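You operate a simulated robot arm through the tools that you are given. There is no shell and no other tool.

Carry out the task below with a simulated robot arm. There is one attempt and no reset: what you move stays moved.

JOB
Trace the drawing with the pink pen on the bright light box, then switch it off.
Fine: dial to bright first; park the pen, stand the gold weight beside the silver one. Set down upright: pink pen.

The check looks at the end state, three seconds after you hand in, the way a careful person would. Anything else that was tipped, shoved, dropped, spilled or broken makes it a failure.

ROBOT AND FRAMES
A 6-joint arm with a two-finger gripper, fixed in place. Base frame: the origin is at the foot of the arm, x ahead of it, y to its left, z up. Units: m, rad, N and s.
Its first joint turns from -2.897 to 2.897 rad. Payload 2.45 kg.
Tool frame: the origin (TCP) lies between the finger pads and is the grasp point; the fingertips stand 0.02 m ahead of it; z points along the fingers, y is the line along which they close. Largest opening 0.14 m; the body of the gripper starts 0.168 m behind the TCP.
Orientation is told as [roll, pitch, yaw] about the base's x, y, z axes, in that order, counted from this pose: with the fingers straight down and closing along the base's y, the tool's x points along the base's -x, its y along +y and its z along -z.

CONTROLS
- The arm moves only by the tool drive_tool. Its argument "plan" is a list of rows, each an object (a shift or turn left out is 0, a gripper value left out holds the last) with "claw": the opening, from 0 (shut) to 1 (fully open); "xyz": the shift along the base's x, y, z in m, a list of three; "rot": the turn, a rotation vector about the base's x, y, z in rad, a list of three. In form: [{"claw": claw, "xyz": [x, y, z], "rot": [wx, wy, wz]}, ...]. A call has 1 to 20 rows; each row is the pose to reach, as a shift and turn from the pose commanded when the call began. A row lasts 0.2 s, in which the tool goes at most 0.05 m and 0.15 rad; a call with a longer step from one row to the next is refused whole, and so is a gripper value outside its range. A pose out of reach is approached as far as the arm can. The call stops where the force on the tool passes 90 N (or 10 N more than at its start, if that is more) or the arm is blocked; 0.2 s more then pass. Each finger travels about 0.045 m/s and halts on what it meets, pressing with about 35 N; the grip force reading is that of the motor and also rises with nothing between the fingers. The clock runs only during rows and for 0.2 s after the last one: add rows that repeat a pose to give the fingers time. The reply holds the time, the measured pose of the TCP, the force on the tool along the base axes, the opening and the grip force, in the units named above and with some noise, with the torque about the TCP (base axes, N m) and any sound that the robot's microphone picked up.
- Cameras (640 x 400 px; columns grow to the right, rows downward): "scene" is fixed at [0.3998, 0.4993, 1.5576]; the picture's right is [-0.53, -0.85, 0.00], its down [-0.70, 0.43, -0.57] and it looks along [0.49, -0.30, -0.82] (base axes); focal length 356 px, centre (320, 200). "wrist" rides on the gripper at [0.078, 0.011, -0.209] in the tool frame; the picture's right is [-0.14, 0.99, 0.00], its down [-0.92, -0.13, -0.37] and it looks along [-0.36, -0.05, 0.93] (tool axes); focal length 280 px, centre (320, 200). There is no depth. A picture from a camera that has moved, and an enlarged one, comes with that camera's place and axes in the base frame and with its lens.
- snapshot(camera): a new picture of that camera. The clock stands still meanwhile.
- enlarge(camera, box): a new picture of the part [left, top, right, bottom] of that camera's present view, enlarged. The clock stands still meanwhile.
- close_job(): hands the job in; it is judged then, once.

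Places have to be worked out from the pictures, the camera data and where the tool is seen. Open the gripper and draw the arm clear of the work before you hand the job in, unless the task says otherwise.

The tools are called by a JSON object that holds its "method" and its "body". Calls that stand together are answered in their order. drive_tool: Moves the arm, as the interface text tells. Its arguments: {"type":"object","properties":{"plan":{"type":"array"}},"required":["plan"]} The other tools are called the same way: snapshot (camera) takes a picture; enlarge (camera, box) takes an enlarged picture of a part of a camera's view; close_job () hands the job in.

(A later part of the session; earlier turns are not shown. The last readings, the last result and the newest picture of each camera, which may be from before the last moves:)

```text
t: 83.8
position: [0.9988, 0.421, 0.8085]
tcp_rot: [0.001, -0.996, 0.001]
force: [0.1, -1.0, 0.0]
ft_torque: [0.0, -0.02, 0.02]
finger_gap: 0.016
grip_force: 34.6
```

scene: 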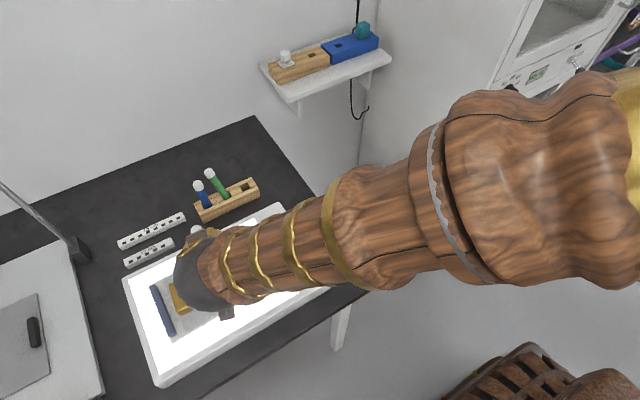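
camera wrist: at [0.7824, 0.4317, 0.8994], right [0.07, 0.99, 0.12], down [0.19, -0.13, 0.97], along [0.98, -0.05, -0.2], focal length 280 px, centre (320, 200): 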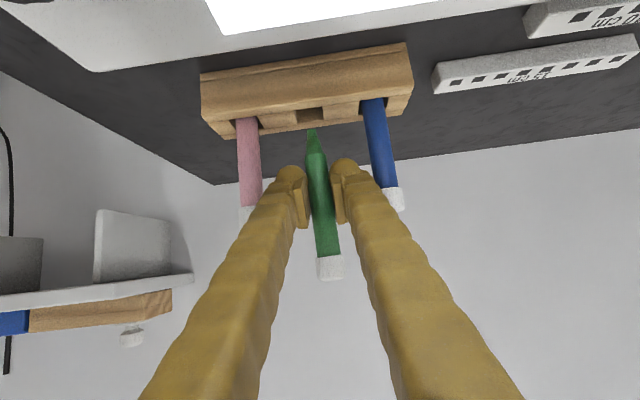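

{"method": "drive_tool", "body": {"plan": [{"xyz": [0, 0, -0.001]}, {"xyz": [0, 0, -0.001]}]}}

{"method": "drive_tool", "body": {"plan": [{"xyz": [0, 0, -0.0008]}, {"xyz": [0, 0, -0.0008]}]}}

{"method": "enlarge", "body": {"camera": "wrist", "box": [256, 110, 384, 190]}}

```text
t: 84.4
position: [1.0008, 0.4219, 0.8054]
tcp_rot: [0.003, -0.996, 0.001]
force: [0.2, 0.0, -0.7]
ft_torque: [-0.02, -0.01, 0.0]
finger_gap: 0.0163
grip_force: 35.1
```

```text
t: 85.0
position: [1.0009, 0.421, 0.8054]
tcp_rot: [0.001, -0.999, 0.0]
force: [0.3, -0.3, 3.4]
ft_torque: [-0.03, 0.0, -0.02]
finger_gap: 0.0162
grip_force: 34.6
```

```text
5.00 times, centred on (320, 150) of wrist
camera zoom: at [0.7824, 0.4321, 0.8537], right [0.07, 0.99, 0.12], down [0.19, -0.13, 0.97], along [0.98, -0.05, -0.2], focal length 1402 px, centre (320, 450)
```

zoom: 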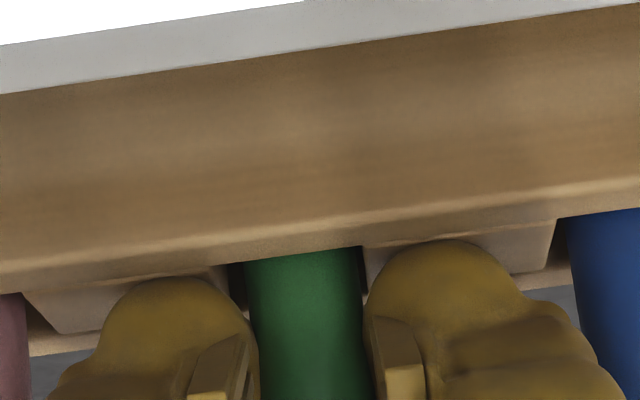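

Light contact at the bottom. I'll ease off a hair and release slowly with a small opening.

{"method": "drive_tool", "body": {"plan": [{"xyz": [0, 0, 0.0003]}, {"xyz": [0, 0, 0.0003], "claw": 0.12}, {"xyz": [0, 0, 0.0003], "claw": 0.13}, {"xyz": [0, 0, 0.0003], "claw": 0.14}, {"xyz": [0, 0, 0.0003], "claw": 0.155}, {"xyz": [0, 0, 0.0003], "claw": 0.17}, {"xyz": [0, 0, 0.0003], "claw": 0.17}, {"xyz": [0, 0, 0.0003], "claw": 0.17}]}}

{"method": "snapshot", "body": {"camera": "wrist"}}

{"method": "enlarge", "body": {"camera": "scene", "box": [180, 140, 308, 220]}}

{"method": "enlarge", "body": {"camera": "wrist", "box": [256, 140, 400, 290]}}

```text
t: 86.8
position: [0.9993, 0.4212, 0.8062]
tcp_rot: [0.001, -0.997, 0.0]
force: [-0.3, 0.3, -0.1]
ft_torque: [0.02, -0.06, -0.01]
finger_gap: 0.0239
grip_force: 0.1
```

```text
taken
camera wrist: at [0.7822, 0.4322, 0.8536], right [0.07, 0.99, 0.12], down [0.19, -0.13, 0.97], along [0.98, -0.05, -0.2], focal length 280 px, centre (320, 200)
```

wrist: 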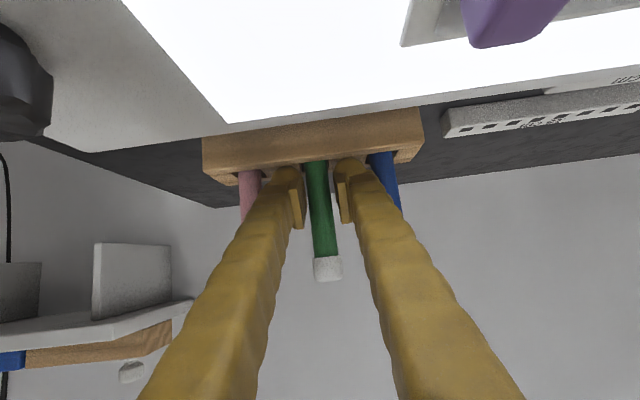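

```text
5.00 times, centred on (244, 180) of scene
camera zoom: at [0.3998, 0.4993, 1.5576], right [-0.53, -0.85, 0.0], down [-0.7, 0.43, -0.57], along [0.49, -0.3, -0.82], focal length 1780 px, centre (700, 300)
```

zoom: 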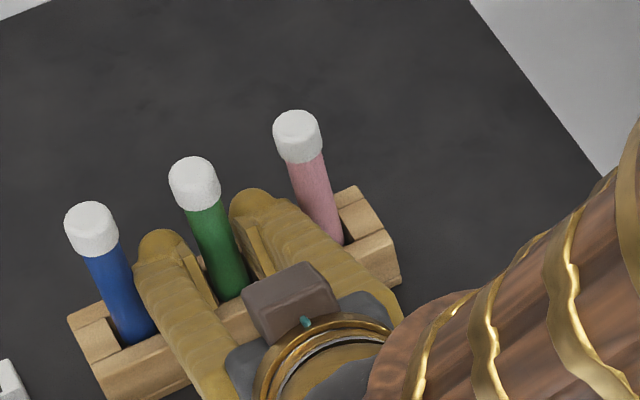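

```text
2.67 times, centred on (328, 215) of wrist
camera zoom: at [0.7822, 0.4322, 0.8536], right [0.07, 0.99, 0.12], down [0.19, -0.13, 0.97], along [0.98, -0.05, -0.2], focal length 748 px, centre (299, 160)
```

zoom: 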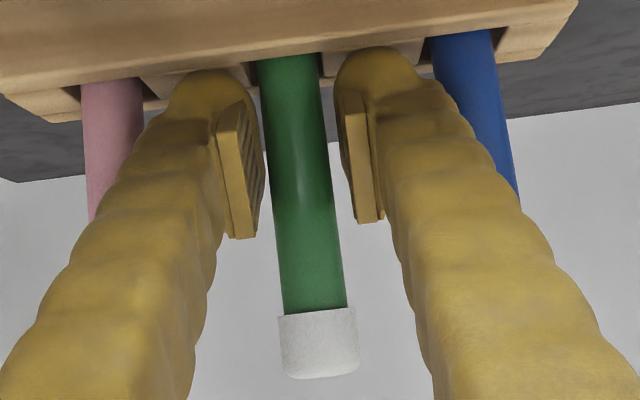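

All three pens now stand upright in a straight row. I'll back straight out, then rise.

{"method": "drive_tool", "body": {"plan": [{"xyz": [-0.01, 0, 0]}, {"xyz": [-0.02, 0, 0]}, {"xyz": [-0.035, 0, 0]}, {"xyz": [-0.05, 0, 0]}, {"xyz": [-0.065, 0, 0.01]}, {"xyz": [-0.08, 0, 0.04]}, {"xyz": [-0.09, 0, 0.08]}, {"xyz": [-0.1, 0, 0.12], "rot": [0, 0.1, 0]}, {"xyz": [-0.13, 0, 0.14], "rot": [0, 0.22, 0]}, {"xyz": [-0.16, 0, 0.15], "rot": [0, 0.34, 0]}, {"xyz": [-0.2, 0, 0.15], "rot": [0, 0.46, 0]}, {"xyz": [-0.24, 0, 0.15], "rot": [0, 0.58, 0]}, {"xyz": [-0.26, 0, 0.15], "rot": [0, 0.7, 0]}, {"xyz": [-0.28, 0, 0.15], "rot": [0, 0.84, 0]}, {"xyz": [-0.28, 0, 0.15], "rot": [0, 0.997, 0]}, {"xyz": [-0.28, 0, 0.15], "rot": [0, 0.997, 0]}]}}

{"method": "snapshot", "body": {"camera": "wrist"}}

{"method": "snapshot", "body": {"camera": "scene"}}

{"method": "enlarge", "body": {"camera": "scene", "box": [180, 140, 308, 220]}}

```text
refused: row 15 steps farther than a row can; nothing moved
```

```text
taken
camera wrist: at [0.7822, 0.4322, 0.8536], right [0.07, 0.99, 0.12], down [0.19, -0.13, 0.97], along [0.98, -0.05, -0.2], focal length 280 px, centre (320, 200)
```

wrist: 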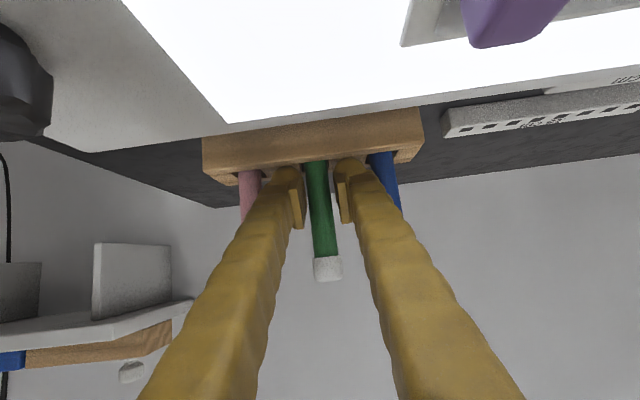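

```text
taken
```

scene: 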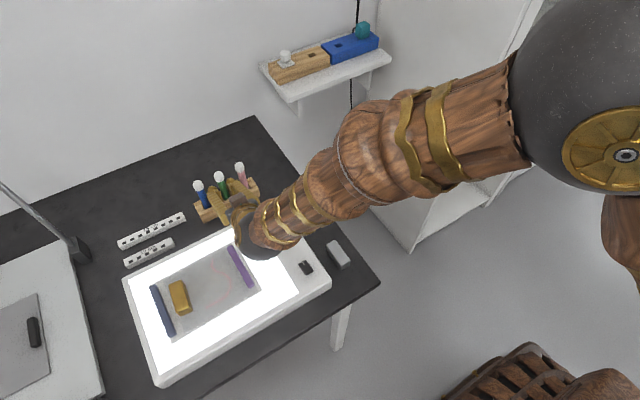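

```text
5.00 times, centred on (244, 180) of scene
camera zoom: at [0.3998, 0.4993, 1.5576], right [-0.53, -0.85, 0.0], down [-0.7, 0.43, -0.57], along [0.49, -0.3, -0.82], focal length 1780 px, centre (700, 300)
```

zoom: 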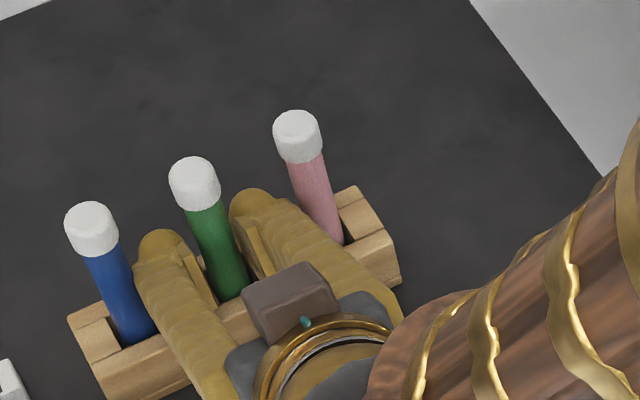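

That call was refused because one rotation step was too big. Re-sending with smaller steps.

{"method": "drive_tool", "body": {"plan": [{"xyz": [-0.01, 0, 0]}, {"xyz": [-0.02, 0, 0]}, {"xyz": [-0.035, 0, 0]}, {"xyz": [-0.05, 0, 0]}, {"xyz": [-0.065, 0, 0.01]}, {"xyz": [-0.08, 0, 0.04]}, {"xyz": [-0.09, 0, 0.08]}, {"xyz": [-0.1, 0, 0.12], "rot": [0, 0.1, 0]}, {"xyz": [-0.13, 0, 0.14], "rot": [0, 0.22, 0]}, {"xyz": [-0.16, 0, 0.15], "rot": [0, 0.34, 0]}, {"xyz": [-0.2, 0, 0.15], "rot": [0, 0.46, 0]}, {"xyz": [-0.24, 0, 0.15], "rot": [0, 0.58, 0]}, {"xyz": [-0.26, 0, 0.15], "rot": [0, 0.7, 0]}, {"xyz": [-0.28, 0, 0.15], "rot": [0, 0.84, 0]}, {"xyz": [-0.28, 0, 0.15], "rot": [0, 0.97, 0]}, {"xyz": [-0.28, 0, 0.15], "rot": [0, 0.997, 0]}, {"xyz": [-0.28, 0, 0.15], "rot": [0, 0.997, 0]}]}}

{"method": "snapshot", "body": {"camera": "wrist"}}

{"method": "snapshot", "body": {"camera": "scene"}}

{"method": "enlarge", "body": {"camera": "scene", "box": [180, 140, 308, 220]}}

```text
t: 90.4
position: [0.7208, 0.4216, 0.9563]
tcp_rot: [0.001, 0.0, 0.0]
force: [0.4, -0.5, -0.3]
ft_torque: [-0.02, 0.0, 0.04]
finger_gap: 0.0237
grip_force: 0.1
```

```text
taken
camera wrist: at [0.6422, 0.4322, 1.1646], right [0.14, 0.99, 0.0], down [0.92, -0.13, 0.37], along [0.36, -0.05, -0.93], focal length 280 px, centre (320, 200)
```

wrist: 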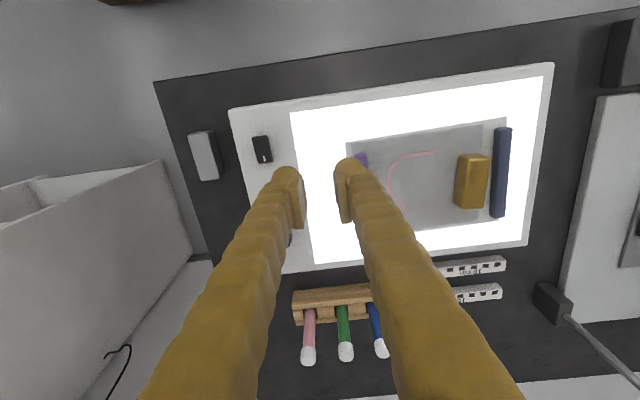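

```text
taken
```

scene: 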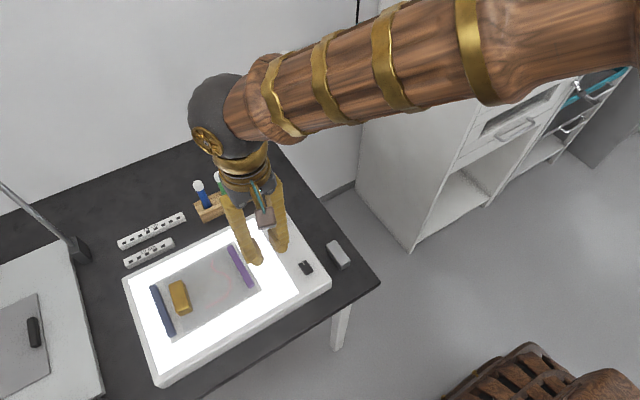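

```text
5.00 times, centred on (244, 180) of scene
camera zoom: at [0.3998, 0.4993, 1.5576], right [-0.53, -0.85, 0.0], down [-0.7, 0.43, -0.57], along [0.49, -0.3, -0.82], focal length 1780 px, centre (700, 300)
```

zoom: 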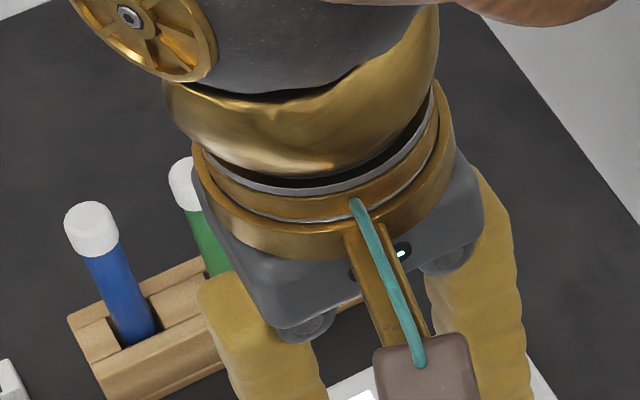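

All pens are fine. Next is the gold weight, so I'll look closely at it, the blue bar beside it, and the space around the silver weight.

{"method": "enlarge", "body": {"camera": "wrist", "box": [432, 110, 528, 230]}}

{"method": "enlarge", "body": {"camera": "wrist", "box": [150, 110, 310, 210]}}

{"method": "enlarge", "body": {"camera": "scene", "box": [136, 265, 216, 345]}}

{"method": "enlarge", "body": {"camera": "scene", "box": [280, 220, 376, 280]}}

```text
3.33 times, centred on (480, 170) of wrist
camera zoom: at [0.6422, 0.4322, 1.1646], right [0.14, 0.99, 0.0], down [0.92, -0.13, 0.37], along [0.36, -0.05, -0.93], focal length 935 px, centre (-213, 300)
```

zoom: 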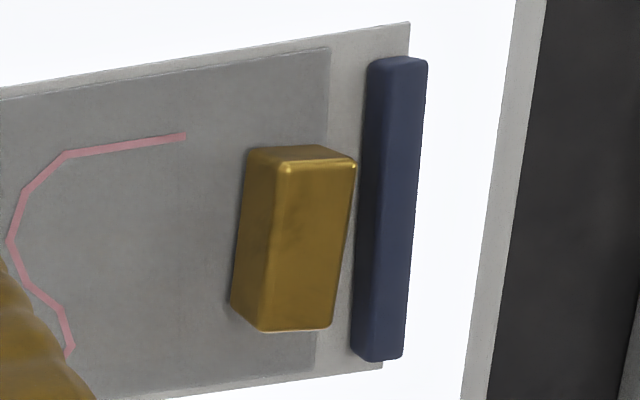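

```text
4.00 times, centred on (230, 160) of wrist
camera zoom: at [0.6422, 0.4322, 1.1646], right [0.14, 0.99, 0.0], down [0.92, -0.13, 0.37], along [0.36, -0.05, -0.93], focal length 1122 px, centre (680, 360)
```

zoom: 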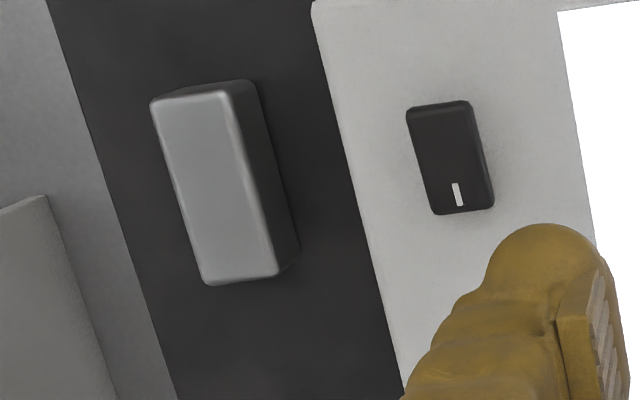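

```text
5.00 times, centred on (176, 305) of scene
camera zoom: at [0.3998, 0.4993, 1.5576], right [-0.53, -0.85, 0.0], down [-0.7, 0.43, -0.57], along [0.49, -0.3, -0.82], focal length 1780 px, centre (1040, -325)
```

zoom: 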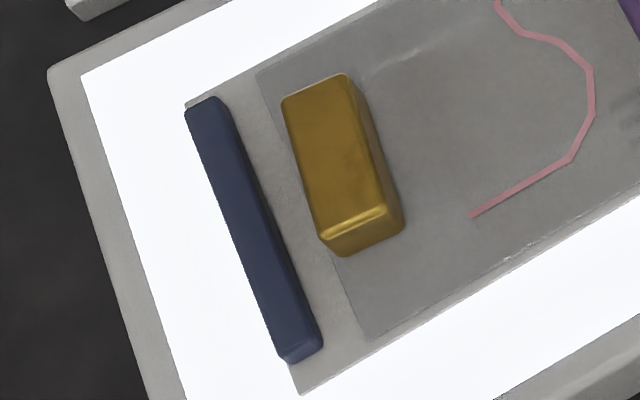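

```text
6.67 times, centred on (328, 250) of scene
camera zoom: at [0.3998, 0.4993, 1.5576], right [-0.53, -0.85, 0.0], down [-0.7, 0.43, -0.57], along [0.49, -0.3, -0.82], focal length 2373 px, centre (267, -133)
```

zoom: 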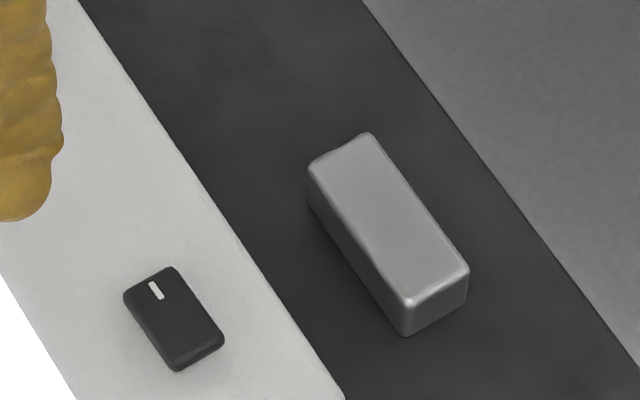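

Measurements: gold's top centre is about (0.782, 0.615, 0.823), about 66×28×30 mm, yawed about −4°; silver's centre is about (0.709, 0.254), and its gap to the box is about 45 mm. I'll grip gold by its two ends and set it parallel beside silver; first I turn the tool and hover.

{"method": "drive_tool", "body": {"plan": [{"claw": 0.8, "rot": [0, 0, 0.14]}, {"claw": 0.8, "rot": [0, 0, 0.28]}, {"claw": 0.8, "rot": [0, 0, 0.42]}, {"claw": 0.8, "xyz": [0.01, 0.02, 0], "rot": [0, 0, 0.56]}, {"claw": 0.8, "xyz": [0.02, 0.04, 0], "rot": [0, 0, 0.7]}, {"claw": 0.8, "xyz": [0.03, 0.06, 0], "rot": [0, 0, 0.84]}, {"claw": 0.8, "xyz": [0.04, 0.09, 0], "rot": [0, 0, 0.98]}, {"claw": 0.8, "xyz": [0.05, 0.12, 0], "rot": [0, 0, 1.12]}, {"claw": 0.8, "xyz": [0.06, 0.15, 0], "rot": [0, 0, 1.26]}, {"claw": 0.8, "xyz": [0.062, 0.18, 0], "rot": [0, 0, 1.4]}, {"claw": 0.8, "xyz": [0.062, 0.19, -0.02], "rot": [0, 0, 1.5]}, {"claw": 0.8, "xyz": [0.062, 0.19, -0.03], "rot": [0, 0, 1.5]}, {"claw": 0.8, "xyz": [0.062, 0.19, -0.03], "rot": [0, 0, 1.5]}]}}

{"method": "snapshot", "body": {"camera": "wrist"}}

{"method": "snapshot", "body": {"camera": "scene"}}

```text
t: 93.2
position: [0.7814, 0.6118, 0.9247]
tcp_rot: [0.002, 0.001, 1.503]
force: [0.3, -0.1, -0.8]
ft_torque: [-0.03, 0.02, 0.0]
finger_gap: 0.1122
grip_force: 0.1
```

```text
taken
camera wrist: at [0.7658, 0.534, 1.1342], right [-0.98, 0.21, 0.0], down [0.19, 0.91, 0.37], along [0.08, 0.36, -0.93], focal length 280 px, centre (320, 200)
```

wrist: 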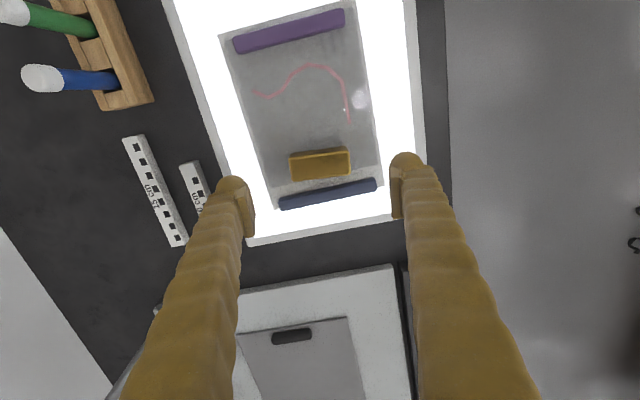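

```text
taken
```

scene: 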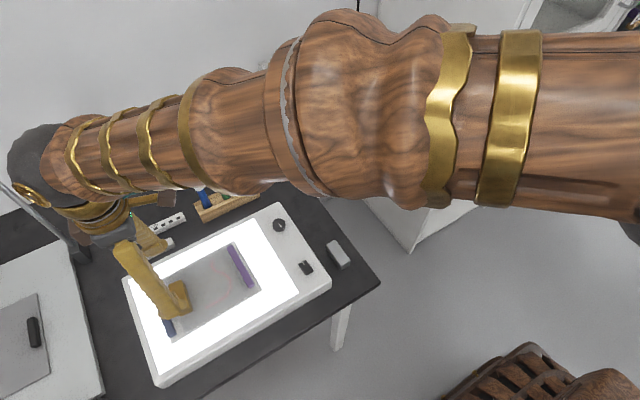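

Reach is fine at this height. I'll zoom in to check the gold weight's alignment with the fingers.

{"method": "enlarge", "body": {"camera": "wrist", "box": [256, 130, 384, 210]}}

{"method": "enlarge", "body": {"camera": "scene", "box": [0, 120, 192, 240]}}

```text
5.00 times, centred on (320, 170) of wrist
camera zoom: at [0.7658, 0.534, 1.1342], right [-0.98, 0.21, 0.0], down [0.19, 0.91, 0.37], along [0.08, 0.36, -0.93], focal length 1402 px, centre (320, 350)
```

zoom: 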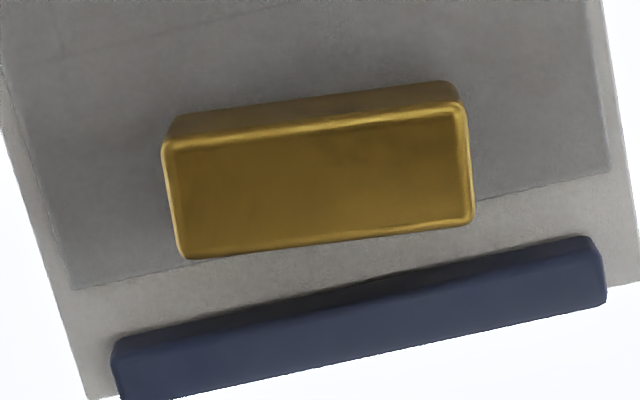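

```text
3.33 times, centred on (96, 180) of scene
camera zoom: at [0.3998, 0.4993, 1.5576], right [-0.53, -0.85, 0.0], down [-0.7, 0.43, -0.57], along [0.49, -0.3, -0.82], focal length 1187 px, centre (1067, 267)
```

zoom: 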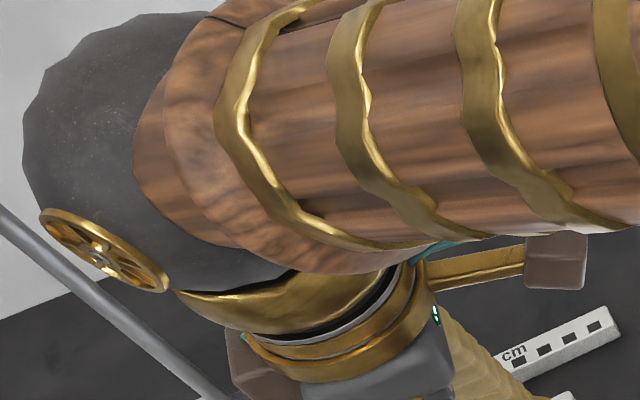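

Gold's centre is confirmed at (0.782, 0.614), nearly aligned with the fingers. Descending partway and checking reach.

{"method": "drive_tool", "body": {"plan": [{"xyz": [0.001, 0.002, -0.03]}, {"xyz": [0.001, 0.002, -0.055]}, {"xyz": [0.001, 0.002, -0.075]}, {"xyz": [0.001, 0.002, -0.075]}]}}

{"method": "snapshot", "body": {"camera": "wrist"}}

```text
t: 94.2
position: [0.7832, 0.613, 0.8503]
tcp_rot: [0.001, 0.0, 1.5]
force: [-0.7, -1.1, 0.6]
ft_torque: [-0.02, 0.03, 0.0]
finger_gap: 0.1119
grip_force: 0.0
```

```text
taken
camera wrist: at [0.7666, 0.5356, 1.0599], right [-0.98, 0.21, 0.0], down [0.19, 0.91, 0.37], along [0.08, 0.36, -0.93], focal length 280 px, centre (320, 200)
```

wrist: 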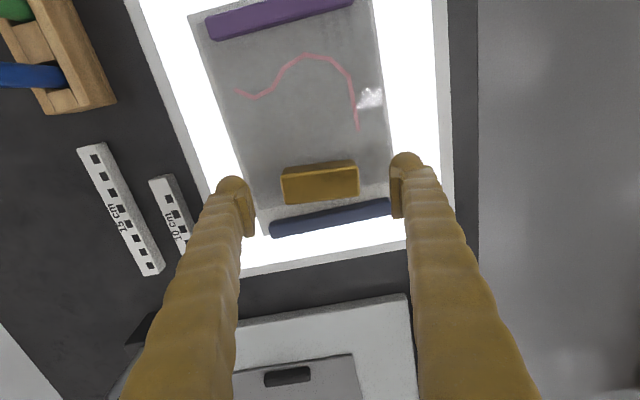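

Reach is fine and the path is clear. Down the rest, then close gently.

{"method": "drive_tool", "body": {"plan": [{"xyz": [0, 0.001, -0.01]}, {"xyz": [0, 0.001, -0.02]}, {"xyz": [0, 0.001, -0.027]}, {"xyz": [0, 0.001, -0.027]}]}}

{"method": "enlarge", "body": {"camera": "wrist", "box": [208, 120, 432, 260]}}

```text
t: 95.2
position: [0.7823, 0.6143, 0.8236]
tcp_rot: [0.002, -0.001, 1.498]
force: [0.9, 0.0, -0.5]
ft_torque: [0.04, 0.01, -0.01]
finger_gap: 0.112
grip_force: 0.0
```

```text
2.86 times, centred on (320, 190) of wrist
camera zoom: at [0.7669, 0.5362, 1.0331], right [-0.98, 0.21, 0.0], down [0.19, 0.91, 0.37], along [0.08, 0.36, -0.93], focal length 801 px, centre (320, 229)
```

zoom: 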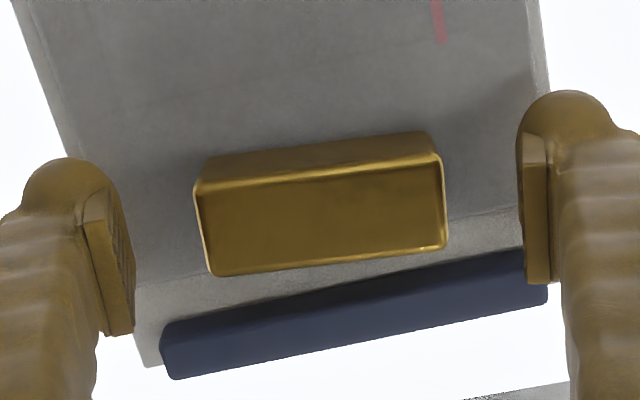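

The TCP sits over gold's centre with clear gaps. Closing slowly.

{"method": "drive_tool", "body": {"plan": [{"claw": 0.65}, {"claw": 0.55}, {"claw": 0.5}, {"claw": 0.45}, {"claw": 0.4}, {"claw": 0.4}, {"claw": 0.4}, {"claw": 0.4}]}}

{"method": "enlarge", "body": {"camera": "wrist", "box": [208, 120, 432, 260]}}

```text
t: 97.0
position: [0.7835, 0.6144, 0.8239]
tcp_rot: [-0.001, -0.002, 1.499]
force: [0.2, 1.3, 0.7]
ft_torque: [-0.02, 0.03, -0.02]
finger_gap: 0.0693
grip_force: 34.8
```

```text
2.86 times, centred on (320, 190) of wrist
camera zoom: at [0.7669, 0.5363, 1.0331], right [-0.98, 0.21, 0.0], down [0.19, 0.91, 0.37], along [0.08, 0.36, -0.93], focal length 801 px, centre (320, 229)
```

zoom: 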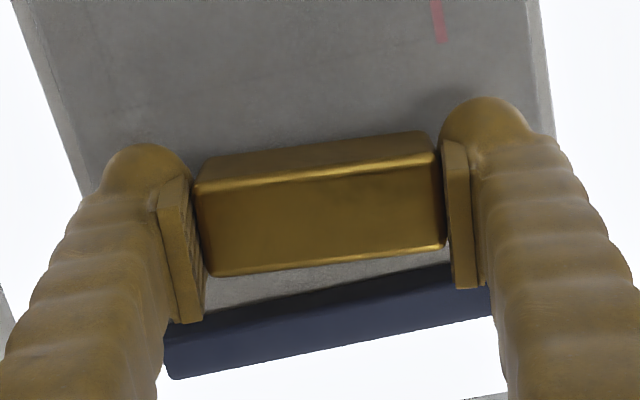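

Gripped at 69 mm. Lifting slowly.

{"method": "drive_tool", "body": {"plan": [{"xyz": [0, 0, 0.005], "claw": 0.35}, {"xyz": [0, 0, 0.015], "claw": 0.35}, {"xyz": [0, 0, 0.03], "claw": 0.35}, {"xyz": [0, 0, 0.055], "claw": 0.35}, {"xyz": [0, 0, 0.08], "claw": 0.35}, {"xyz": [0, 0, 0.1], "claw": 0.35}, {"xyz": [0, 0, 0.1], "claw": 0.35}]}}

{"method": "snapshot", "body": {"camera": "wrist"}}

{"method": "enlarge", "body": {"camera": "scene", "box": [110, 220, 302, 340]}}

```text
t: 98.6
position: [0.7829, 0.6151, 0.9236]
tcp_rot: [-0.001, 0.0, 1.499]
force: [-0.5, 0.6, -4.2]
ft_torque: [-0.02, 0.0, -0.03]
finger_gap: 0.0691
grip_force: 35.0
```

```text
taken
camera wrist: at [0.7674, 0.5374, 1.1335], right [-0.98, 0.21, 0.0], down [0.19, 0.91, 0.37], along [0.08, 0.36, -0.93], focal length 280 px, centre (320, 200)
```

wrist: 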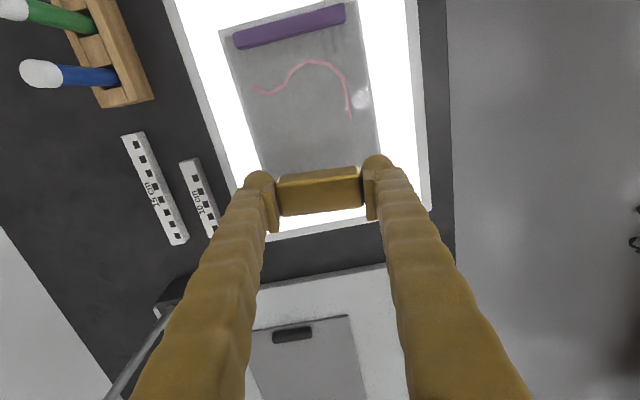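

```text
3.33 times, centred on (206, 280) of scene
camera zoom: at [0.3998, 0.4993, 1.5576], right [-0.53, -0.85, 0.0], down [-0.7, 0.43, -0.57], along [0.49, -0.3, -0.82], focal length 1187 px, centre (700, -67)
```

zoom: 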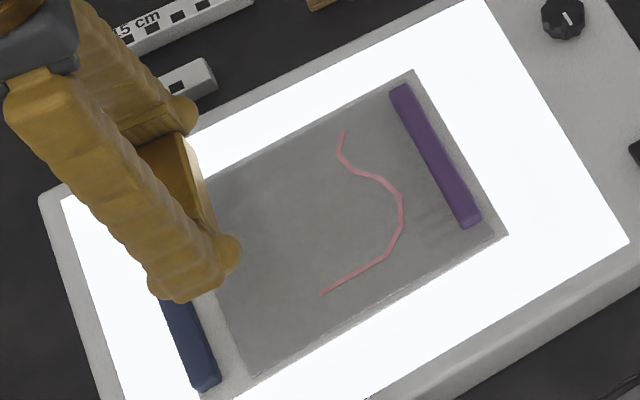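

The weight came up cleanly and the trace and sheets are undisturbed. Carrying it to above the gap between silver and the box, turning it parallel to silver on the way.

{"method": "drive_tool", "body": {"plan": [{"xyz": [-0.009, -0.04, 0.0], "rot": [0, 0, 0.02]}, {"xyz": [-0.018, -0.08, 0.0], "rot": [0, 0, 0.04]}, {"xyz": [-0.027, -0.12, 0.0], "rot": [0, 0, 0.065]}, {"xyz": [-0.036, -0.16, 0.0], "rot": [0, 0, 0.065]}, {"xyz": [-0.045, -0.2, 0.0], "rot": [0, 0, 0.065]}, {"xyz": [-0.054, -0.24, 0.0], "rot": [0, 0, 0.065]}, {"xyz": [-0.063, -0.28, 0.0], "rot": [0, 0, 0.065]}, {"xyz": [-0.07, -0.31, 0.0], "rot": [0, 0, 0.065]}, {"xyz": [-0.071, -0.326, -0.01], "rot": [0, 0, 0.065]}, {"xyz": [-0.071, -0.326, -0.03], "rot": [0, 0, 0.065]}, {"xyz": [-0.071, -0.326, -0.03], "rot": [0, 0, 0.065]}]}}

{"method": "snapshot", "body": {"camera": "wrist"}}

{"method": "enlarge", "body": {"camera": "wrist", "box": [224, 60, 416, 220]}}

{"method": "enlarge", "body": {"camera": "scene", "box": [240, 190, 400, 290]}}

```text
t: 101.0
position: [0.7122, 0.2888, 0.893]
tcp_rot: [0.001, 0.001, 1.566]
force: [0.4, 0.2, -3.5]
ft_torque: [0.0, 0.06, 0.01]
finger_gap: 0.0692
grip_force: 35.2
```

```text
taken
camera wrist: at [0.7011, 0.2099, 1.1024], right [-0.99, 0.14, 0.0], down [0.13, 0.92, 0.37], along [0.05, 0.37, -0.93], focal length 280 px, centre (320, 200)
```

wrist: 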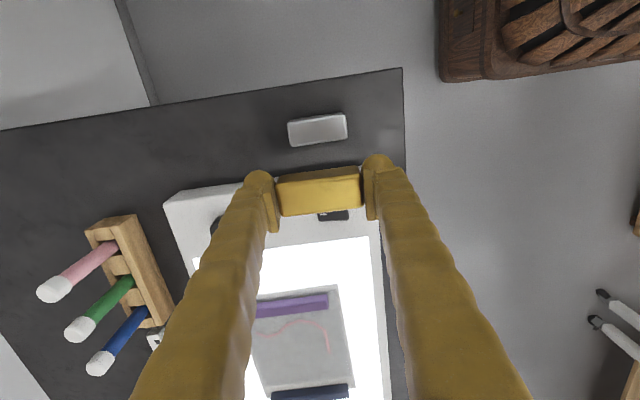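

```text
2.50 times, centred on (320, 140) of wrist
camera zoom: at [0.7011, 0.2099, 1.1024], right [-0.99, 0.14, 0.0], down [0.13, 0.92, 0.37], along [0.05, 0.37, -0.93], focal length 701 px, centre (320, 350)
```

zoom: 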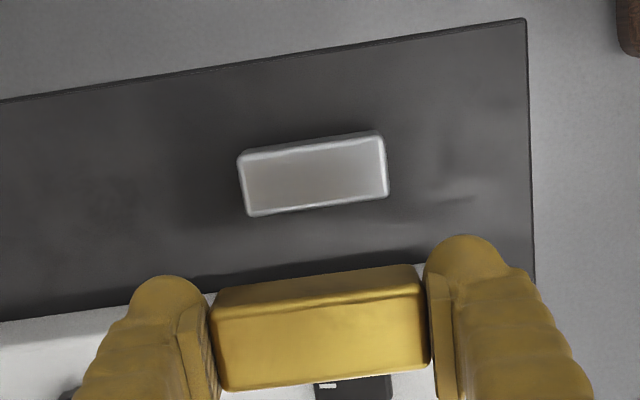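

```text
4.00 times, centred on (320, 240) of scene
camera zoom: at [0.3998, 0.4993, 1.5576], right [-0.53, -0.85, 0.0], down [-0.7, 0.43, -0.57], along [0.49, -0.3, -0.82], focal length 1424 px, centre (320, 40)
```

zoom: 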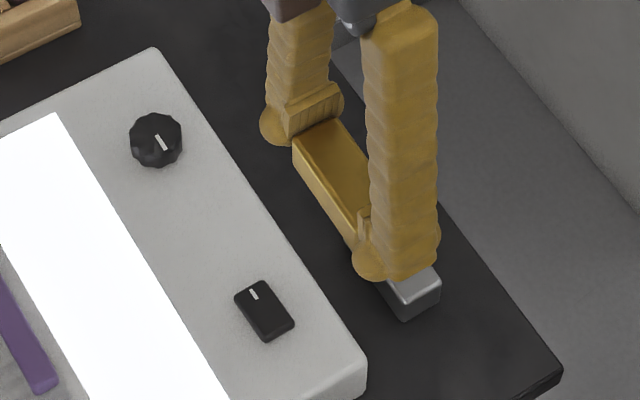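

The gap between silver and the box is only about 42 mm, too tight for the fingers. Instead I'll set gold down in the open strip to silver's +x side, then regrip it by its long sides and slide it in close to silver. Moving over the open strip now.

{"method": "drive_tool", "body": {"plan": [{"xyz": [0.035, -0.01, 0.0]}, {"xyz": [0.075, -0.02, 0.0]}, {"xyz": [0.11, -0.03, 0.0]}, {"xyz": [0.134, -0.035, 0.0]}, {"xyz": [0.134, -0.035, -0.03]}, {"xyz": [0.134, -0.035, -0.06]}, {"xyz": [0.134, -0.035, -0.09]}, {"xyz": [0.134, -0.035, -0.115]}, {"xyz": [0.134, -0.035, -0.115]}]}}

{"method": "snapshot", "body": {"camera": "wrist"}}

{"method": "enlarge", "body": {"camera": "scene", "box": [240, 170, 400, 270]}}

```text
t: 103.0
position: [0.8458, 0.2549, 0.78]
tcp_rot: [0.0, 0.002, 1.565]
force: [-0.1, 0.9, -3.4]
ft_torque: [0.02, -0.01, 0.02]
finger_gap: 0.069
grip_force: 35.0
```

```text
taken
camera wrist: at [0.835, 0.1754, 0.9887], right [-0.99, 0.14, 0.0], down [0.13, 0.92, 0.37], along [0.05, 0.37, -0.93], focal length 280 px, centre (320, 200)
```

wrist: 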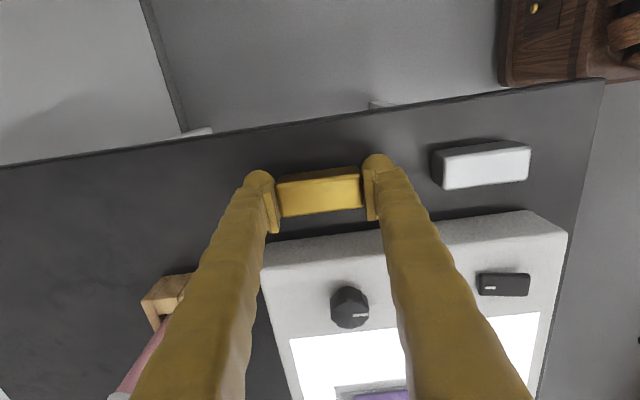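

```text
4.00 times, centred on (320, 220) of scene
camera zoom: at [0.3998, 0.4993, 1.5576], right [-0.53, -0.85, 0.0], down [-0.7, 0.43, -0.57], along [0.49, -0.3, -0.82], focal length 1424 px, centre (320, 120)
```

zoom: 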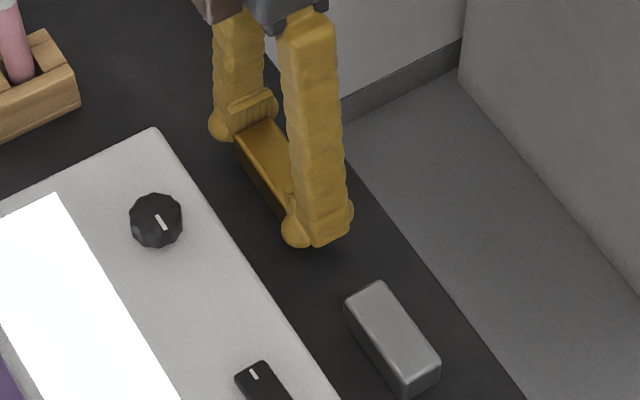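

Clear of everything. Lowering in fine steps to the table.

{"method": "drive_tool", "body": {"plan": [{"xyz": [0, 0, -0.004]}, {"xyz": [0, 0, -0.008]}, {"xyz": [0, 0, -0.01]}, {"xyz": [0, 0, -0.01]}]}}

{"method": "drive_tool", "body": {"plan": [{"xyz": [0, 0, -0.001]}, {"xyz": [0, 0, -0.002]}, {"xyz": [0, 0, -0.002]}]}}

{"method": "drive_tool", "body": {"plan": [{"xyz": [0, 0, -0.001]}, {"xyz": [0, 0, -0.001]}]}}

```text
t: 104.0
position: [0.8459, 0.2543, 0.7697]
tcp_rot: [0.001, -0.001, 1.564]
force: [-0.3, -0.2, -3.3]
ft_torque: [0.0, -0.04, 0.02]
finger_gap: 0.0692
grip_force: 34.4
```

```text
t: 104.8
position: [0.846, 0.2534, 0.7684]
tcp_rot: [-0.001, 0.002, 1.564]
force: [-9.2, 0.1, 24.4]
ft_torque: [-0.01, 0.4, -0.02]
finger_gap: 0.0688
grip_force: 34.5
```

```text
t: 105.4
position: [0.8461, 0.2545, 0.767]
tcp_rot: [-0.001, 0.001, 1.564]
force: [-9.7, 2.3, 31.8]
ft_torque: [0.08, 0.23, -0.02]
finger_gap: 0.0693
grip_force: 34.9
```

Contact reached; I pressed a bit more than needed. Easing up, then releasing.

{"method": "drive_tool", "body": {"plan": [{"xyz": [0, 0, 0.001]}, {"xyz": [0, 0, 0.0015]}, {"xyz": [0, 0, 0.0015]}]}}

```text
t: 106.2
position: [0.8447, 0.2534, 0.7664]
tcp_rot: [0.002, -0.001, 1.563]
force: [0.5, 0.6, 1.5]
ft_torque: [0.08, -0.19, 0.0]
finger_gap: 0.0693
grip_force: 35.3
```

{"method": "drive_tool", "body": {"plan": [{"claw": 0.5}, {"claw": 0.53}, {"claw": 0.58}, {"claw": 0.62}, {"claw": 0.62}, {"claw": 0.62}, {"claw": 0.62, "xyz": [0, 0, 0.02]}, {"claw": 0.62, "xyz": [0, 0, 0.06]}, {"claw": 0.62, "xyz": [0, 0, 0.1]}, {"claw": 0.62, "xyz": [0, 0, 0.14]}, {"claw": 0.62, "xyz": [0, 0, 0.14]}]}}

{"method": "snapshot", "body": {"camera": "wrist"}}

{"method": "enlarge", "body": {"camera": "scene", "box": [240, 170, 400, 270]}}

```text
t: 108.6
position: [0.8475, 0.253, 0.9073]
tcp_rot: [0.002, 0.002, 1.565]
force: [1.0, 0.3, 0.6]
ft_torque: [-0.01, -0.02, -0.03]
finger_gap: 0.0868
grip_force: 0.1
```

```text
taken
camera wrist: at [0.8358, 0.1748, 1.117], right [-0.99, 0.14, 0.0], down [0.13, 0.92, 0.37], along [0.05, 0.37, -0.93], focal length 280 px, centre (320, 200)
```

wrist: 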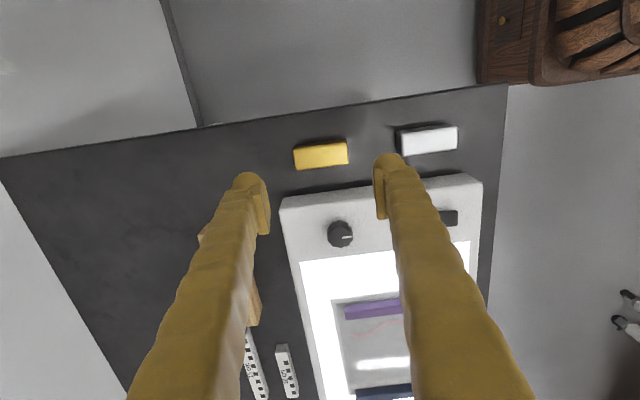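

```text
4.00 times, centred on (320, 220) of scene
camera zoom: at [0.3998, 0.4993, 1.5576], right [-0.53, -0.85, 0.0], down [-0.7, 0.43, -0.57], along [0.49, -0.3, -0.82], focal length 1424 px, centre (320, 120)
```

zoom: 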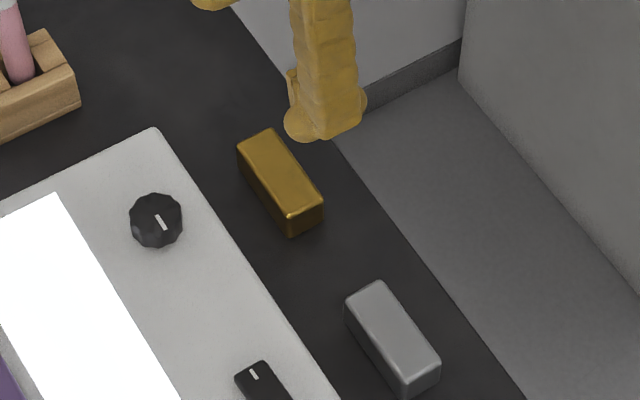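

Gold is standing on the table, parallel to silver. I'll turn the tool back to yaw 0 for the long-side grip and measure.

{"method": "drive_tool", "body": {"plan": [{"claw": 0.5, "rot": [0, 0, -0.14]}, {"claw": 0.4, "rot": [0, 0, -0.28]}, {"claw": 0.3, "rot": [0, 0, -0.42]}, {"claw": 0.26, "rot": [0, 0, -0.56]}, {"claw": 0.26, "rot": [0, 0, -0.7]}, {"claw": 0.26, "rot": [0, 0, -0.84]}, {"claw": 0.26, "rot": [0, 0, -0.98]}, {"claw": 0.26, "rot": [0, 0, -1.12]}, {"claw": 0.26, "rot": [0, 0, -1.26]}, {"claw": 0.26, "rot": [0, 0, -1.4]}, {"claw": 0.26, "rot": [0, 0, -1.5]}, {"claw": 0.26, "rot": [0, 0, -1.565]}, {"claw": 0.26, "rot": [0, 0, -1.565]}]}}

{"method": "snapshot", "body": {"camera": "wrist"}}

{"method": "enlarge", "body": {"camera": "wrist", "box": [240, 60, 400, 220]}}

```text
t: 111.4
position: [0.8461, 0.2536, 0.9076]
tcp_rot: [0.0, -0.001, -0.002]
force: [-0.2, -0.6, 0.3]
ft_torque: [0.03, -0.03, 0.0]
finger_gap: 0.0362
grip_force: 0.0
```

```text
taken
camera wrist: at [0.7683, 0.2641, 1.1164], right [0.14, 0.99, 0.0], down [0.92, -0.13, 0.37], along [0.37, -0.05, -0.93], focal length 280 px, centre (320, 200)
```

wrist: 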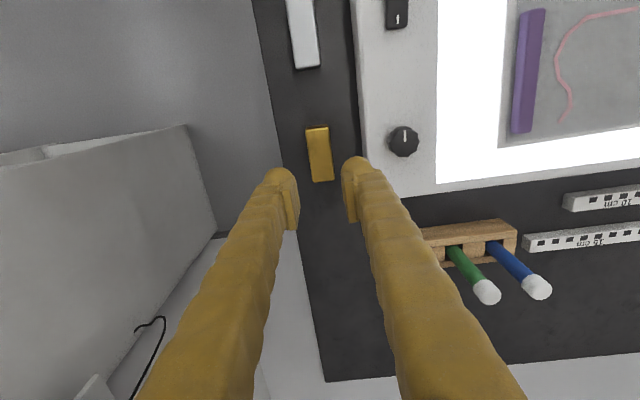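

```text
2.50 times, centred on (320, 140) of wrist
camera zoom: at [0.7683, 0.2641, 1.1164], right [0.14, 0.99, 0.0], down [0.92, -0.13, 0.37], along [0.37, -0.05, -0.93], focal length 701 px, centre (320, 350)
```

zoom: 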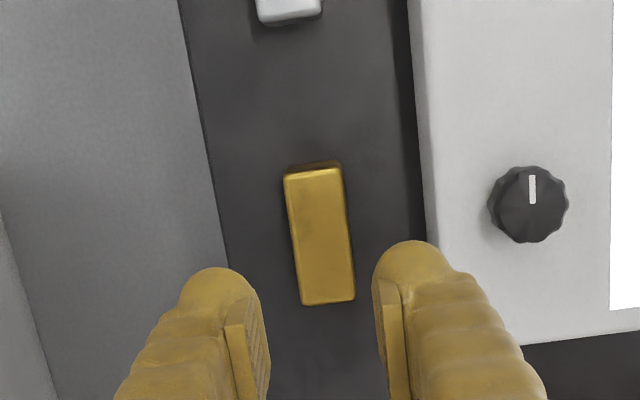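

Gold's top centre is (0.8435, 0.254), well between the fingers. I'll align the yaw slightly and descend around its long sides, watching the box wall clearance.

{"method": "drive_tool", "body": {"plan": [{"xyz": [-0.001, 0.0005, -0.03], "rot": [0, 0, -0.03]}, {"xyz": [-0.002, 0.0005, -0.06], "rot": [0, 0, -0.03]}, {"xyz": [-0.002, 0.0005, -0.09], "rot": [0, 0, -0.03]}, {"xyz": [-0.002, 0.0005, -0.112], "rot": [0, 0, -0.03]}, {"xyz": [-0.002, 0.0005, -0.112], "rot": [0, 0, -0.03]}]}}

{"method": "snapshot", "body": {"camera": "wrist"}}

{"method": "enlarge", "body": {"camera": "wrist", "box": [240, 110, 400, 230]}}

```text
t: 112.6
position: [0.845, 0.2553, 0.795]
tcp_rot: [0.0, 0.003, -0.03]
force: [0.7, -0.5, -0.6]
ft_torque: [0.02, -0.03, -0.03]
finger_gap: 0.0365
grip_force: 0.1
```

```text
taken
camera wrist: at [0.7667, 0.2678, 1.0039], right [0.17, 0.99, 0.0], down [0.92, -0.16, 0.37], along [0.36, -0.06, -0.93], focal length 280 px, centre (320, 200)
```

wrist: 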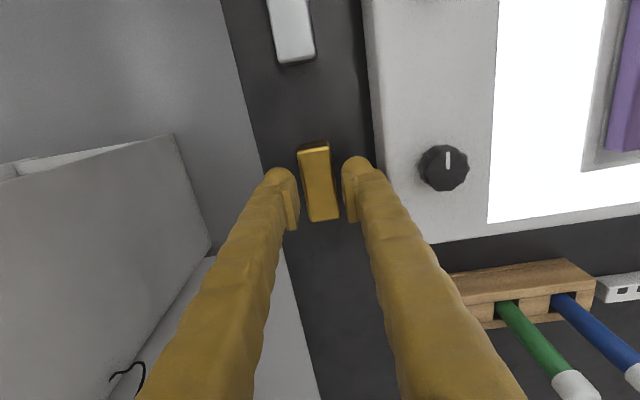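

```text
3.33 times, centred on (320, 170) of wrist
camera zoom: at [0.7667, 0.2678, 1.0039], right [0.17, 0.99, 0.0], down [0.92, -0.16, 0.37], along [0.36, -0.06, -0.93], focal length 935 px, centre (320, 300)
```

zoom: 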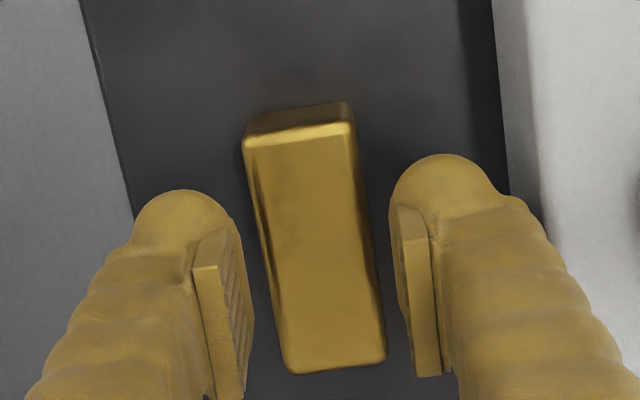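

About 8 mm of clearance to the box wall. Descending the rest, then closing on the long sides.

{"method": "drive_tool", "body": {"plan": [{"xyz": [-0.0005, -0.001, -0.012]}, {"xyz": [-0.0005, -0.001, -0.022]}, {"xyz": [-0.0005, -0.001, -0.026]}, {"xyz": [-0.0005, -0.001, -0.026]}]}}

{"method": "drive_tool", "body": {"plan": [{"claw": 0.23}, {"claw": 0.2}, {"claw": 0.17}, {"claw": 0.14}, {"claw": 0.14}, {"claw": 0.14}]}}

{"method": "enlarge", "body": {"camera": "wrist", "box": [240, 110, 400, 230]}}

```text
t: 113.6
position: [0.8448, 0.2534, 0.7695]
tcp_rot: [0.001, 0.001, -0.03]
force: [-0.4, -0.2, -0.1]
ft_torque: [-0.04, 0.03, 0.01]
finger_gap: 0.0365
grip_force: 0.1
```

```text
t: 115.0
position: [0.843, 0.2537, 0.7696]
tcp_rot: [0.002, 0.0, -0.03]
force: [0.1, 0.4, 1.3]
ft_torque: [-0.01, -0.04, 0.07]
finger_gap: 0.0287
grip_force: 35.4
```

```text
3.33 times, centred on (320, 170) of wrist
camera zoom: at [0.7659, 0.2665, 0.9786], right [0.17, 0.99, 0.0], down [0.92, -0.16, 0.37], along [0.36, -0.06, -0.93], focal length 935 px, centre (320, 300)
```

zoom: 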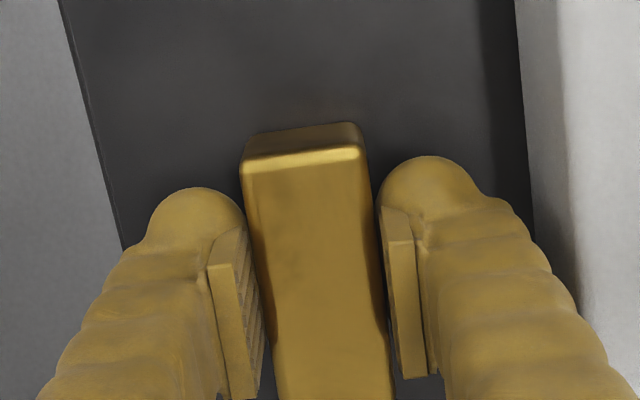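

Gripped at 28.7 mm. I'll lift slightly, move 58 mm toward silver, and check the gap before lowering.

{"method": "drive_tool", "body": {"plan": [{"xyz": [0, 0, 0.008]}, {"xyz": [0, 0, 0.02]}, {"xyz": [-0.02, 0, 0.02], "rot": [0, 0, 0.015]}, {"xyz": [-0.04, 0, 0.02], "rot": [0, 0, 0.015]}, {"xyz": [-0.058, 0, 0.02], "rot": [0, 0, 0.015]}, {"xyz": [-0.058, 0, 0.01], "rot": [0, 0, 0.015]}, {"xyz": [-0.058, 0, 0.01], "rot": [0, 0, 0.015]}]}}

{"method": "snapshot", "body": {"camera": "wrist"}}

{"method": "enlarge", "body": {"camera": "wrist", "box": [240, 70, 400, 190]}}

{"method": "enlarge", "body": {"camera": "scene", "box": [260, 190, 388, 270]}}

```text
t: 116.6
position: [0.7848, 0.2534, 0.7797]
tcp_rot: [0.0, 0.0, -0.016]
force: [-0.5, 0.6, -4.0]
ft_torque: [-0.01, -0.03, 0.0]
finger_gap: 0.0292
grip_force: 35.2
```

```text
taken
camera wrist: at [0.7079, 0.2654, 0.988], right [0.15, 0.99, 0.0], down [0.92, -0.14, 0.37], along [0.36, -0.06, -0.93], focal length 280 px, centre (320, 200)
```

wrist: 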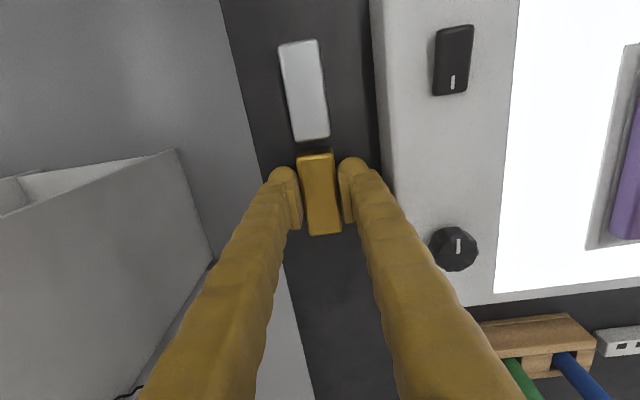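

```text
3.33 times, centred on (320, 130) of wrist
camera zoom: at [0.7079, 0.2654, 0.988], right [0.15, 0.99, 0.0], down [0.92, -0.14, 0.37], along [0.36, -0.06, -0.93], focal length 935 px, centre (320, 433)
```

zoom: 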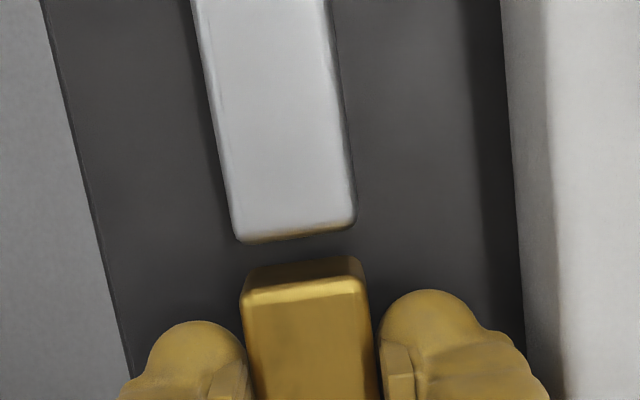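

```text
5.00 times, centred on (324, 230) of scene
camera zoom: at [0.3998, 0.4993, 1.5576], right [-0.53, -0.85, 0.0], down [-0.7, 0.43, -0.57], along [0.49, -0.3, -0.82], focal length 1780 px, centre (300, 50)
```

zoom: 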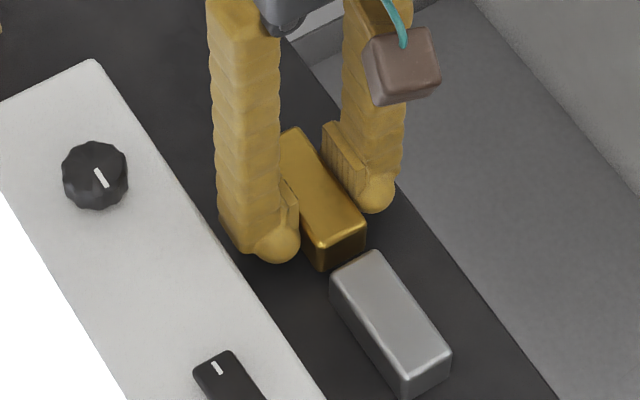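

The gap to silver is about 1 cm and the two are in line. Lowering to the table.

{"method": "drive_tool", "body": {"plan": [{"xyz": [-0.002, 0, -0.004]}, {"xyz": [-0.002, 0, -0.008]}, {"xyz": [-0.002, 0, -0.009]}, {"xyz": [-0.002, 0, -0.009]}]}}

{"method": "drive_tool", "body": {"plan": [{"xyz": [0, 0, -0.0006]}, {"xyz": [0, 0, -0.0006]}]}}

```text
t: 117.6
position: [0.7843, 0.2531, 0.77]
tcp_rot: [0.001, 0.002, -0.014]
force: [0.7, 0.5, -4.7]
ft_torque: [-0.01, 0.02, -0.04]
finger_gap: 0.0292
grip_force: 35.1
```

```text
t: 118.2
position: [0.7831, 0.2534, 0.7697]
tcp_rot: [0.0, 0.001, -0.015]
force: [0.3, 0.0, -2.9]
ft_torque: [0.01, -0.01, 0.01]
finger_gap: 0.029
grip_force: 35.1
```

{"method": "drive_tool", "body": {"plan": [{"xyz": [0, 0, -0.0005]}, {"xyz": [0, 0, -0.0005]}]}}

{"method": "drive_tool", "body": {"plan": [{"claw": 0.2}, {"claw": 0.215}, {"claw": 0.23}, {"claw": 0.25}, {"claw": 0.26}, {"claw": 0.26}, {"claw": 0.26}]}}

{"method": "enlarge", "body": {"camera": "wrist", "box": [240, 70, 400, 230]}}

```text
t: 118.8
position: [0.7842, 0.2527, 0.7693]
tcp_rot: [0.001, 0.001, -0.017]
force: [0.0, 1.0, 1.4]
ft_torque: [0.0, 0.05, 0.0]
finger_gap: 0.0289
grip_force: 34.5
```

```text
t: 120.4
position: [0.7841, 0.2528, 0.7685]
tcp_rot: [0.001, -0.001, -0.017]
force: [0.1, 0.1, 0.8]
ft_torque: [0.0, 0.04, 0.0]
finger_gap: 0.0365
grip_force: 0.1
```

```text
2.50 times, centred on (320, 150) of wrist
camera zoom: at [0.7058, 0.2649, 0.9785], right [0.15, 0.99, 0.0], down [0.92, -0.14, 0.37], along [0.36, -0.06, -0.93], focal length 701 px, centre (320, 325)
```

zoom: 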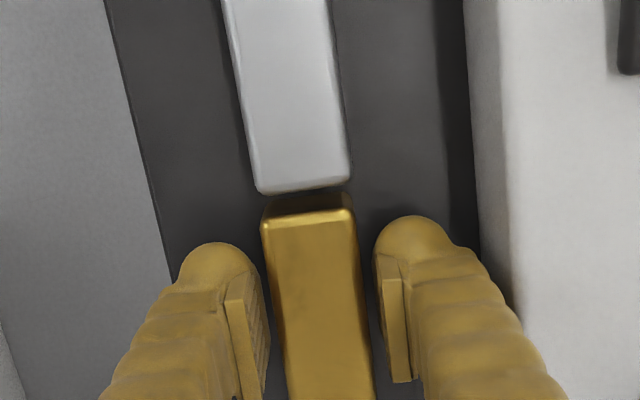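

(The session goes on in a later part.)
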